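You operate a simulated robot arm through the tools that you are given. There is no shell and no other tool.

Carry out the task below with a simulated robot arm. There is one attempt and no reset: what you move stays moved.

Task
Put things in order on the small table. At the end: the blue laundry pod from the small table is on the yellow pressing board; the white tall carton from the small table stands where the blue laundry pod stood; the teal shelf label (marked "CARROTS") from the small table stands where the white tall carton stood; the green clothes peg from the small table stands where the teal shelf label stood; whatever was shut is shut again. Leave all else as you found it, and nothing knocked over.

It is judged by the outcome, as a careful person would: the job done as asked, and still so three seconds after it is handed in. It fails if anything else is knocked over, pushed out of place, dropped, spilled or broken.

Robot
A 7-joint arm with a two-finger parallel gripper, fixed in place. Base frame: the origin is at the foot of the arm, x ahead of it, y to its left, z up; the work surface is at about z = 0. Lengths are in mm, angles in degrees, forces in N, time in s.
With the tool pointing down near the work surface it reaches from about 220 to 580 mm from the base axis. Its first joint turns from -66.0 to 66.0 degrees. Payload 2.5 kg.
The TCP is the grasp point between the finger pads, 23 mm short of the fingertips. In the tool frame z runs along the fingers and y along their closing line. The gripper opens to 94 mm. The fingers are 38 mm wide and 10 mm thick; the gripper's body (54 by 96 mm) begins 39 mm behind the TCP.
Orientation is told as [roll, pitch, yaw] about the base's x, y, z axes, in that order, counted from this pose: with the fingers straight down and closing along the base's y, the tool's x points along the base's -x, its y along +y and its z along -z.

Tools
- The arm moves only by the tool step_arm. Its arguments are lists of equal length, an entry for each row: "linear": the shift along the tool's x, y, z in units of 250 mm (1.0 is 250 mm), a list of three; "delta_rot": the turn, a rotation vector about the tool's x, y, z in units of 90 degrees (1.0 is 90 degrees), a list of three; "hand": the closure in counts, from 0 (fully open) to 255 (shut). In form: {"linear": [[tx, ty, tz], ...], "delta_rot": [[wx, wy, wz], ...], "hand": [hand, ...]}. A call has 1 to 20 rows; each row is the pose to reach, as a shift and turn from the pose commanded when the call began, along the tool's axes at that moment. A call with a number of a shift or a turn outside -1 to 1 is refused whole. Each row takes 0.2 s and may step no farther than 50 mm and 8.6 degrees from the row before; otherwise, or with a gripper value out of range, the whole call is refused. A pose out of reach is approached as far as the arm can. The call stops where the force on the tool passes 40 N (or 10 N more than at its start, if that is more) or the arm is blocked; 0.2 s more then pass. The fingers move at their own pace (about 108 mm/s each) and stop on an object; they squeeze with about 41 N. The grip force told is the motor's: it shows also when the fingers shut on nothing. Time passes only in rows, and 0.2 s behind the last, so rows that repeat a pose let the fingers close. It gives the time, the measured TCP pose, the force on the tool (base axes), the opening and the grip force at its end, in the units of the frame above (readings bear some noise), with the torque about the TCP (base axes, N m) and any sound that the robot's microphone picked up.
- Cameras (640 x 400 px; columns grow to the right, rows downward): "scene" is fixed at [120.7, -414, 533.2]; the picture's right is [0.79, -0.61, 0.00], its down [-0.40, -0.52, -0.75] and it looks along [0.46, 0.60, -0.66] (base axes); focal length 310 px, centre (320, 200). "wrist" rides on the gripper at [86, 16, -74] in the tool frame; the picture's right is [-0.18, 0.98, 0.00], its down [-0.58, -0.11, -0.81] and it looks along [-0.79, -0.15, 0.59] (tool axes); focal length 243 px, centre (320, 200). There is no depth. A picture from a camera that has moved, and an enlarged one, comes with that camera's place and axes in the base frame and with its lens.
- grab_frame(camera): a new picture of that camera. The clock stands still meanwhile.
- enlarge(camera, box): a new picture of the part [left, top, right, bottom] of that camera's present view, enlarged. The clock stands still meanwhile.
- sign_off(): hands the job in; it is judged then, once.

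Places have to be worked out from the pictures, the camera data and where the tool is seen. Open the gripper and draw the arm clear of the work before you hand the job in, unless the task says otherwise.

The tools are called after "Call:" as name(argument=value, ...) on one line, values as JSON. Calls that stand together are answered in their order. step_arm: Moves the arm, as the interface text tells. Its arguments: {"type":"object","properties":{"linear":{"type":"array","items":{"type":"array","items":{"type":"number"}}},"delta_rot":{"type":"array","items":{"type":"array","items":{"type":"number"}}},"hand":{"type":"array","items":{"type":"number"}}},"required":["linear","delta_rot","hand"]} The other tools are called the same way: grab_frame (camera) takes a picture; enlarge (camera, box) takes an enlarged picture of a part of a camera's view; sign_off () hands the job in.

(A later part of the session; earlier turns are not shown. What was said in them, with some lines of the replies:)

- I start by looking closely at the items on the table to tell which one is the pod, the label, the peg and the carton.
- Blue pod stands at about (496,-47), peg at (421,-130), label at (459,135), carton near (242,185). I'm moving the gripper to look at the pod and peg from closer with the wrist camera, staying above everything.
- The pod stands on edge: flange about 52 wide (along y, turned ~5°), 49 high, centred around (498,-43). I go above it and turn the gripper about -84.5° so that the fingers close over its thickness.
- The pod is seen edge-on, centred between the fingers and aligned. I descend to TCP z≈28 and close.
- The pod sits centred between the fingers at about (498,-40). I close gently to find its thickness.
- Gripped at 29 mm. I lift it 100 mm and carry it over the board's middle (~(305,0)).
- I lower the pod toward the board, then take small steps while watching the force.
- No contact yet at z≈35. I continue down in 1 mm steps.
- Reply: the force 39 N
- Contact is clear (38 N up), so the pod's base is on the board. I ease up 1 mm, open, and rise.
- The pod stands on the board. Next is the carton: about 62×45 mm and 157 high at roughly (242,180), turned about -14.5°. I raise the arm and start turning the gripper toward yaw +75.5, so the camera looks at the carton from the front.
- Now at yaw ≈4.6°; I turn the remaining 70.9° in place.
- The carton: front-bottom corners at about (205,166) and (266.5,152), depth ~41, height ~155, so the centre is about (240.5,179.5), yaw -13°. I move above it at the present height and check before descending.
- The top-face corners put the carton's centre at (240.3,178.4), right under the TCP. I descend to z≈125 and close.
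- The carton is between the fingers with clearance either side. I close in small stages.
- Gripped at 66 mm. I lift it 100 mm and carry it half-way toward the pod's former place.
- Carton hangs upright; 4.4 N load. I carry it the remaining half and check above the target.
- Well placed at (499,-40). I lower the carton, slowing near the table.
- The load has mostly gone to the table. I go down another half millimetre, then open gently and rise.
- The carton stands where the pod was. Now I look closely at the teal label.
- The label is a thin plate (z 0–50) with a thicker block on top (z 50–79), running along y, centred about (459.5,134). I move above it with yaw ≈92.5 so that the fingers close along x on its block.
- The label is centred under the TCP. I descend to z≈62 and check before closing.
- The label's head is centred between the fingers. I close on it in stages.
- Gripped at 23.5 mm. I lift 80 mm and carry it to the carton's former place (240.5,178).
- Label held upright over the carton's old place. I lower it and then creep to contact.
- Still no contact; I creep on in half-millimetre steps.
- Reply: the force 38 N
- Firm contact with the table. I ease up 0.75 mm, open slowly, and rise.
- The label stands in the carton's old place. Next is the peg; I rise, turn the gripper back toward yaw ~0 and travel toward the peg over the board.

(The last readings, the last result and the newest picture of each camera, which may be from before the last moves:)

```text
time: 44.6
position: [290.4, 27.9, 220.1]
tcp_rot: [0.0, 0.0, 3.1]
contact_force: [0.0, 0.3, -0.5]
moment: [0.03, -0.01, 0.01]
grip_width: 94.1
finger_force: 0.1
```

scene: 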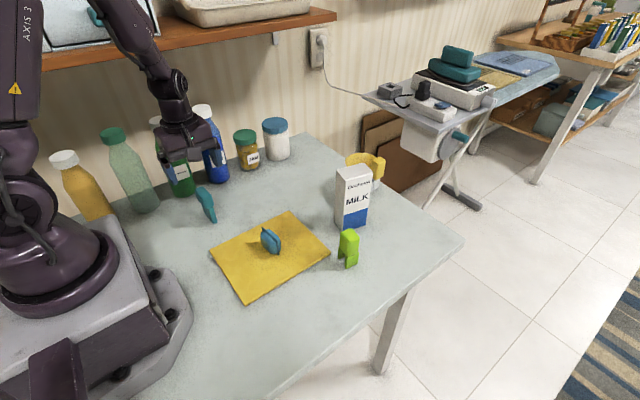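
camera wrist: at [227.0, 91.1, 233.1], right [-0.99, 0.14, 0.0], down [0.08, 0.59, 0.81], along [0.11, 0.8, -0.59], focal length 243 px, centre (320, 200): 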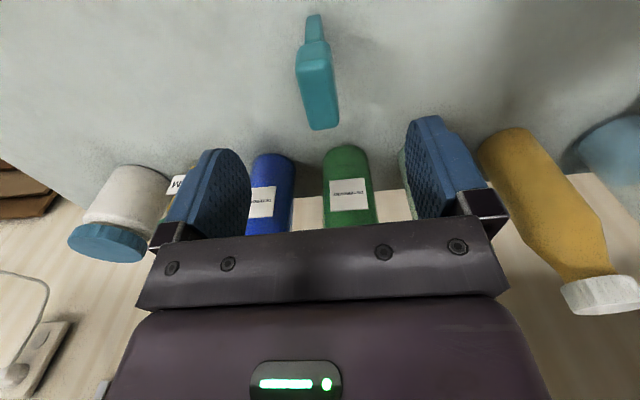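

Now I move to a viewing position in front of the peg with yaw ≈-5.

Call:
step_arm(linear=[[-0.035, -0.155, 0.02], [-0.07, -0.31, 0.04], [-0.106, -0.465, 0.06], [-0.142, -0.621, 0.08], [-0.142, -0.621, 0.08]], delta_rot=[[0, 0, 0.025], [0, 0, 0.05], [0, 0, 0.075], [0, 0, 0.093], [0, 0, 0.093]], hand=[0, 0, 0, 0, 0])

Call:
grab_frame(camera="wrist")

Call:
enlarge(camera="wrist", box=[240, 40, 400, 200])

Call:
enlarge(camera="scene", box=[310, 210, 390, 280])

```text
time: 45.8
position: [335.2, -126.3, 199.2]
tcp_rot: [0.1, 0.1, -5.0]
contact_force: [0.1, -0.5, -0.7]
moment: [0.0, -0.02, 0.01]
grip_width: 94.2
finger_force: 0.0
```

```text
taken
camera wrist: at [249.7, -101.4, 271.7], right [0.27, 0.96, 0.0], down [0.57, -0.16, 0.81], along [0.78, -0.22, -0.59], focal length 243 px, centre (320, 200)
```

wrist: 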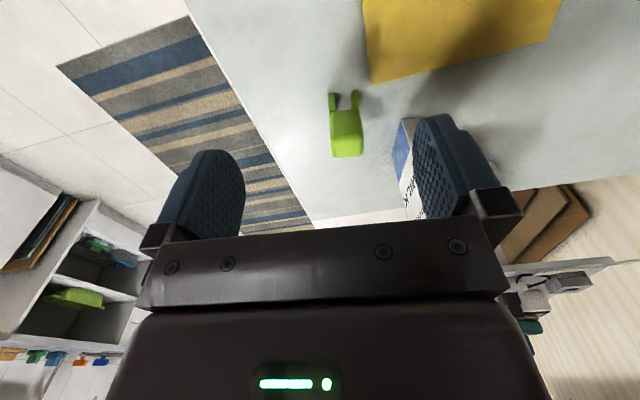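

```text
2.50 times, centred on (320, 120) of wrist
camera zoom: at [249.7, -101.4, 271.7], right [0.27, 0.96, 0.0], down [0.57, -0.16, 0.81], along [0.78, -0.22, -0.59], focal length 606 px, centre (320, 400)
```

zoom: 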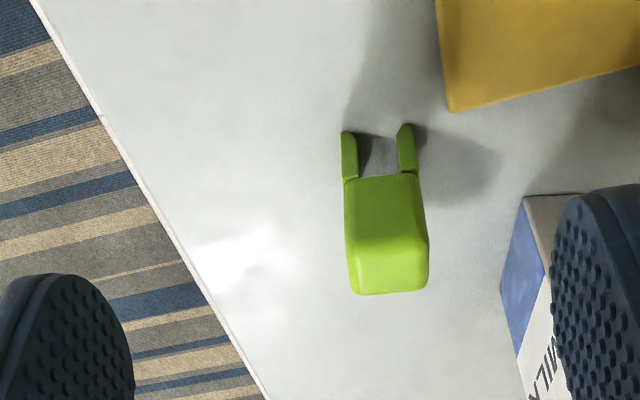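

```text
5.71 times, centred on (350, 245) of scene
camera zoom: at [120.6, -414.1, 533.2], right [0.79, -0.61, 0.0], down [-0.4, -0.52, -0.75], along [0.46, 0.6, -0.66], focal length 1772 px, centre (149, -57)
```

zoom: 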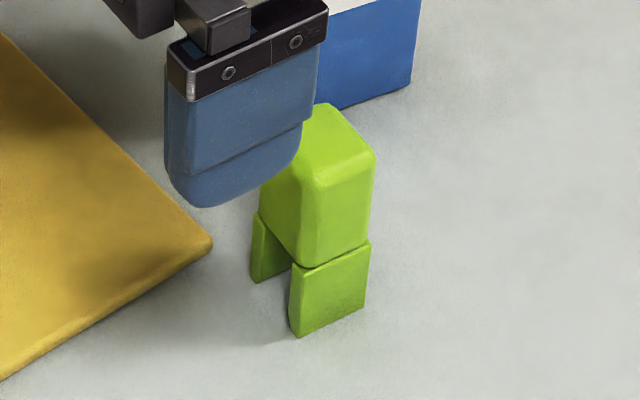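

The peg: legs' front at x≈405, centre ≈(421,-121), yaw ≈-8°, height ≈78; the carton's nearest corner is about (461,-53), leaving room. I go above the peg and check.

Call:
step_arm(linear=[[-0.114, 0.015, 0], [-0.228, 0.031, 0], [-0.342, 0.046, 0.06], [-0.342, 0.046, 0.2], [-0.342, 0.046, 0.28], [-0.342, 0.046, 0.28]], delta_rot=[[0, 0, 0.011], [0, 0, 0.022], [0, 0, 0.033], [0, 0, 0.033], [0, 0, 0.033], [0, 0, 0.033]], hand=[0, 0, 0, 0, 0, 0])

Call:
grab_frame(camera="wrist")

Call:
grab_frame(camera="scene")

```text
time: 47.2
position: [420.6, -120.1, 129.3]
tcp_rot: [0.0, -0.1, -8.0]
contact_force: [0.6, 0.3, 0.5]
moment: [0.01, -0.03, 0.0]
grip_width: 94.2
finger_force: 0.1
```

```text
taken
camera wrist: at [337.6, -91.3, 201.7], right [0.32, 0.95, 0.0], down [0.56, -0.19, 0.81], along [0.76, -0.26, -0.59], focal length 243 px, centre (320, 200)
```

wrist: 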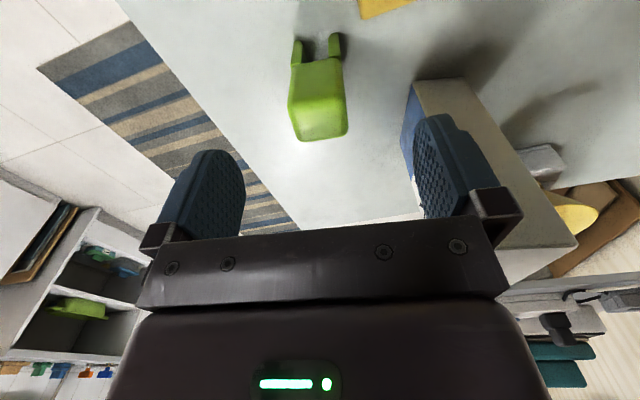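

```text
taken
```

scene: 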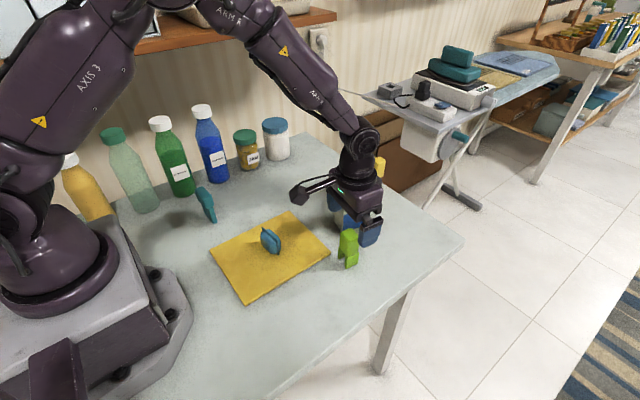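

The peg is centred and aligned. I narrow the opening to ~70 mm to stay clear of the carton and descend to z≈58.

Call:
step_arm(linear=[[0, 0, 0], [0, 0, 0.1], [0, 0, 0.2], [0, 0, 0.26], [0, 0, 0.288], [0, 0, 0.288]], delta_rot=[[0, 0, 0], [0, 0, 0], [0, 0, 0], [0, 0, 0], [0, 0, 0], [0, 0, 0]], hand=[65, 65, 65, 65, 65, 65])

Call:
grab_frame(camera="wrist")

Call:
enlarge(camera="scene", box=[280, 150, 440, 290])

```text
time: 48.6
position: [420.9, -121.5, 59.3]
tcp_rot: [0.0, 0.0, -8.0]
contact_force: [0.5, -0.3, 0.3]
moment: [-0.01, 0.0, 0.02]
grip_width: 70.1
finger_force: 0.0
```

```text
taken
camera wrist: at [337.9, -92.7, 130.8], right [0.32, 0.95, 0.0], down [0.56, -0.19, 0.81], along [0.76, -0.26, -0.59], focal length 243 px, centre (320, 200)
```

wrist: 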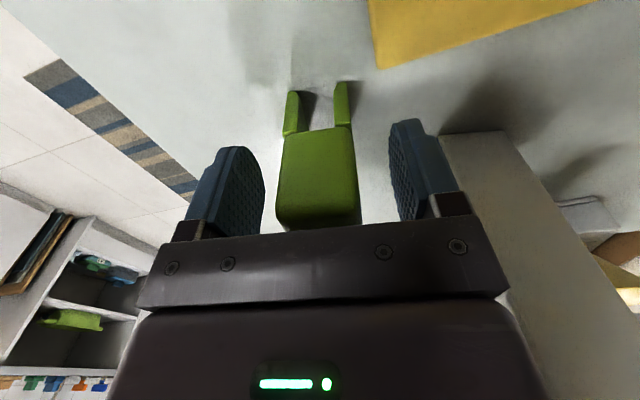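

```text
2.86 times, centred on (360, 220) of scene
camera zoom: at [120.7, -414.0, 533.2], right [0.79, -0.61, 0.0], down [-0.4, -0.52, -0.75], along [0.46, 0.6, -0.66], focal length 886 px, centre (206, 143)
```

zoom: 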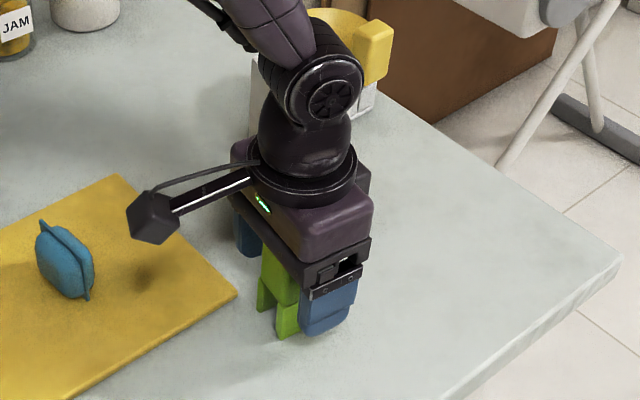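

The peg is between the fingers; I close in stages.

Call:
step_arm(linear=[[0, 0, 0], [0, 0, 0], [0, 0, 0], [0, 0, 0], [0, 0, 0], [0, 0, 0]], delta_rot=[[0, 0, 0], [0, 0, 0], [0, 0, 0], [0, 0, 0], [0, 0, 0], [0, 0, 0]], hand=[110, 140, 160, 180, 190, 190])

```text
time: 50.0
position: [421.5, -121.3, 58.3]
tcp_rot: [-0.1, -0.1, -8.1]
contact_force: [-0.1, -0.2, -0.5]
moment: [0.02, -0.02, 0.0]
grip_width: 33.3
finger_force: 40.8
```

Gripped at 33 mm. I lift it high (peg bottom above the carton's top) and start moving toward the label's old place.

Call:
step_arm(linear=[[0, 0, -0.06], [0, 0, -0.2], [0, 0, -0.38], [0, 0, -0.56], [0, 0, -0.728], [-0.002, 0.14, -0.728], [-0.004, 0.28, -0.728], [-0.006, 0.42, -0.728], [-0.008, 0.56, -0.728], [-0.008, 0.56, -0.728]], delta_rot=[[0, 0, 0], [0, 0, 0], [0, 0, 0], [0, 0, 0], [0, 0, 0], [0, 0, 0], [0, 0, 0], [0, 0, 0], [0, 0, 0], [0, 0, 0]], hand=[190, 190, 190, 190, 190, 190, 190, 190, 190, 190])

Call:
step_arm(linear=[[-0.001, 0.16, 0], [-0.001, 0.32, 0], [-0.002, 0.478, 0.02], [-0.002, 0.478, 0.2], [-0.002, 0.478, 0.36], [-0.002, 0.478, 0.36]], delta_rot=[[0, 0, 0], [0, 0, 0], [0, 0, 0], [0, 0, 0], [0, 0, 0], [0, 0, 0]], hand=[190, 190, 190, 190, 190, 190])

Call:
grab_frame(camera="scene")

Call:
grab_frame(camera="wrist")

```text
time: 52.2
position: [444.3, 16.9, 239.7]
tcp_rot: [0.0, -0.1, -8.0]
contact_force: [0.5, 0.0, 0.1]
moment: [-0.06, 0.01, 0.04]
grip_width: 33.2
finger_force: 41.1
```

```text
time: 53.6
position: [458.4, 135.8, 151.5]
tcp_rot: [0.1, 0.0, -8.0]
contact_force: [-1.0, 0.3, 0.3]
moment: [0.01, 0.0, -0.01]
grip_width: 32.8
finger_force: 41.3
```

```text
taken
```

scene: 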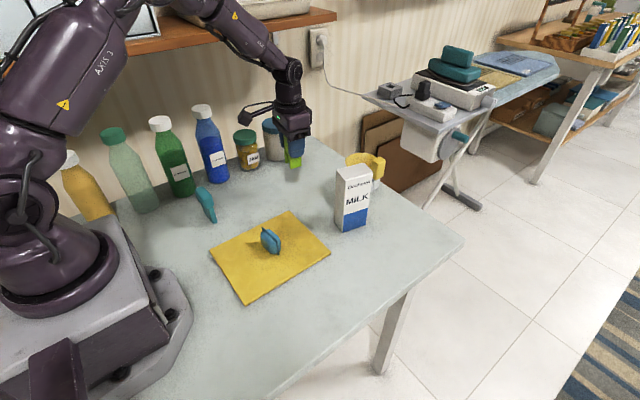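

```text
taken
camera wrist: at [375.9, 165.0, 223.5], right [0.32, 0.95, 0.0], down [0.56, -0.19, 0.81], along [0.76, -0.26, -0.59], focal length 243 px, centre (320, 200)
```

wrist: 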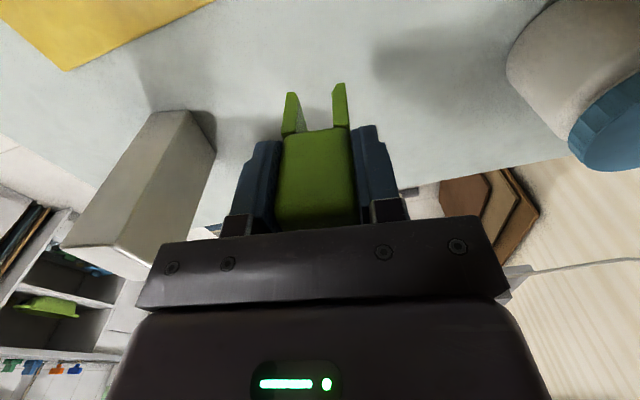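

The peg is upright above (459,135.5). I lower to just above the grasp height, then creep.

Call:
step_arm(linear=[[0, 0, 0.12], [0, 0, 0.22], [0, 0, 0.31], [0, 0, 0.345], [0, 0, 0.362], [0, 0, 0.362]], delta_rot=[[0, 0, 0], [0, 0, 0], [0, 0, 0], [0, 0, 0], [0, 0, 0], [0, 0, 0]], hand=[190, 190, 190, 190, 190, 190])

Call:
step_arm(linear=[[0, 0, 0.003], [0, 0, 0.006], [0, 0, 0.006]], delta_rot=[[0, 0, 0], [0, 0, 0], [0, 0, 0]], hand=[190, 190, 190])

```text
time: 55.0
position: [459.2, 137.3, 59.3]
tcp_rot: [0.0, 0.0, -8.0]
contact_force: [-0.2, -0.1, 0.1]
moment: [0.03, 0.04, 0.0]
grip_width: 33.0
finger_force: 41.3
```

```text
time: 55.8
position: [459.4, 138.0, 58.3]
tcp_rot: [-0.1, 0.0, -8.0]
contact_force: [0.5, -0.5, -0.5]
moment: [-0.05, 0.02, -0.03]
grip_width: 32.9
finger_force: 40.7
```

No contact yet; I creep on by half a millimetre per step.

Call:
step_arm(linear=[[0, 0, 0.002], [0, 0, 0.004], [0, 0, 0.004]], delta_rot=[[0, 0, 0], [0, 0, 0], [0, 0, 0]], hand=[190, 190, 190])

```text
time: 56.6
position: [460.1, 137.5, 57.6]
tcp_rot: [0.0, 0.0, -7.9]
contact_force: [-3.7, 1.0, 11.5]
moment: [0.02, 0.22, -0.01]
grip_width: 32.9
finger_force: 41.2
```

Contact at 11 N: the peg is on the table. I open slowly and rise.

Call:
step_arm(linear=[[0, 0, -0.001], [0, 0, -0.001], [0, 0, -0.001], [0, 0, -0.001], [0, 0, -0.001], [0, 0, -0.001], [0, 0, -0.12], [0, 0, -0.28], [0, 0, -0.44], [0, 0, -0.6], [0, 0, -0.6]], delta_rot=[[0, 0, 0], [0, 0, 0], [0, 0, 0], [0, 0, 0], [0, 0, 0], [0, 0, 0], [0, 0, 0], [0, 0, 0], [0, 0, 0], [0, 0, 0], [0, 0, 0]], hand=[190, 160, 150, 100, 40, 20, 20, 20, 20, 20, 20])

Call:
grab_frame(camera="scene")

Call:
grab_frame(camera="wrist")

```text
time: 59.0
position: [458.6, 134.3, 208.9]
tcp_rot: [0.0, 0.0, -8.1]
contact_force: [-0.1, -0.2, 0.5]
moment: [0.01, -0.04, -0.02]
grip_width: 86.9
finger_force: 0.0
```

```text
taken
```

scene: 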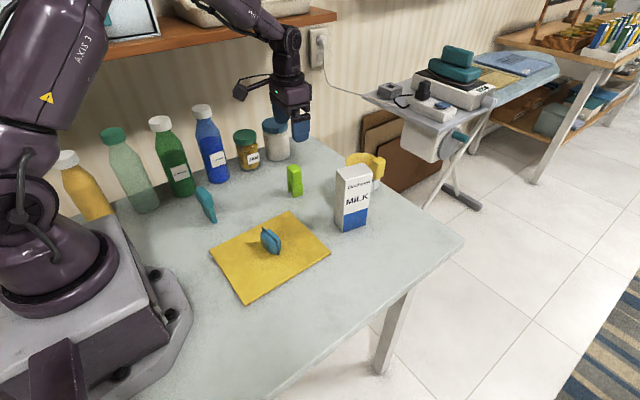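

```text
taken
camera wrist: at [375.0, 163.5, 280.8], right [0.32, 0.95, 0.0], down [0.56, -0.19, 0.81], along [0.76, -0.26, -0.59], focal length 243 px, centre (320, 200)
```

wrist: 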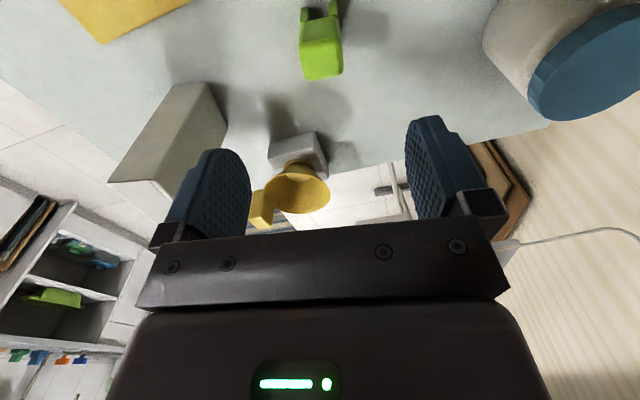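

All four items are placed. I draw the arm clear to about its starting pose and inspect the final state.

Call:
step_arm(linear=[[0, 0, -0.132], [0.18, 0.024, -0.132], [0.36, 0.048, -0.132], [0.543, 0.073, -0.132], [0.543, 0.073, -0.132]], delta_rot=[[0, 0, 0], [0, 0, 0], [0, 0, 0], [0, 0, 0], [0, 0, 0]], hand=[0, 0, 0, 0, 0])

Call:
grab_frame(camera="scene")

Call:
enlarge(camera="scene", box=[160, 130, 400, 290])

```text
time: 60.2
position: [327.8, 173.7, 240.4]
tcp_rot: [0.0, 0.1, -8.0]
contact_force: [0.6, -0.3, 0.2]
moment: [-0.02, 0.02, 0.01]
grip_width: 93.8
finger_force: 0.1
```

```text
taken
```

scene: 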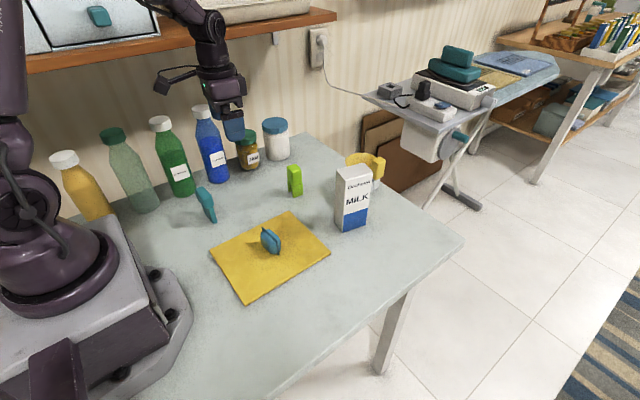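

```text
2.50 times, centred on (280, 210) of scene
camera zoom: at [120.6, -414.0, 533.2], right [0.79, -0.61, 0.0], down [-0.4, -0.52, -0.75], along [0.46, 0.6, -0.66], focal length 775 px, centre (420, 175)
```

zoom: 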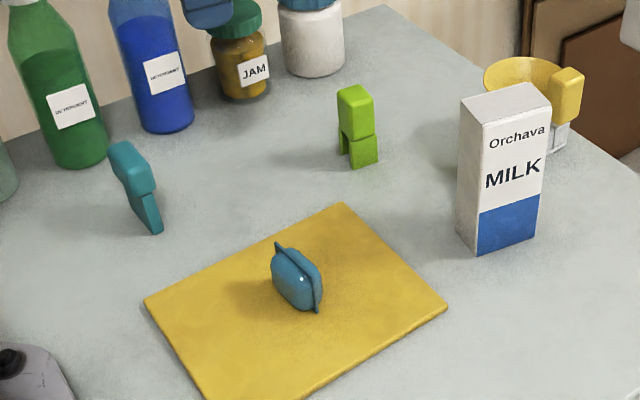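

Everything stands as asked: the pod is on the board, the carton is where the pod was, the label is where the carton was, and the peg is where the label was. Nothing else appears disturbed, nothing was opened, and the gripper is open and clear, so I hand in.

Call:
sign_off()

```text
The job is handed in.
```

I moved all four items as asked and handed the job in; no verdict has come back yet. In the last picture before sign-off, each one was standing and nothing else looked disturbed.

- **Blue laundry pod:** stands on edge near the middle of the yellow pressing board, at about (305, 0).
- **White tall carton:** stands where the pod was, at about (498, -40).
- **Teal shelf label:** stands where the carton was, at about (240, 179). I never saw its "CARROTS" text from either camera; it was the only object on the table that looked like a shelf label.
- **Green clothes peg:** stands where the label was, at about (460, 136).

I didn't open anything, so nothing needed shutting again. The gripper is open and the arm is back near its starting position, clear of the table.
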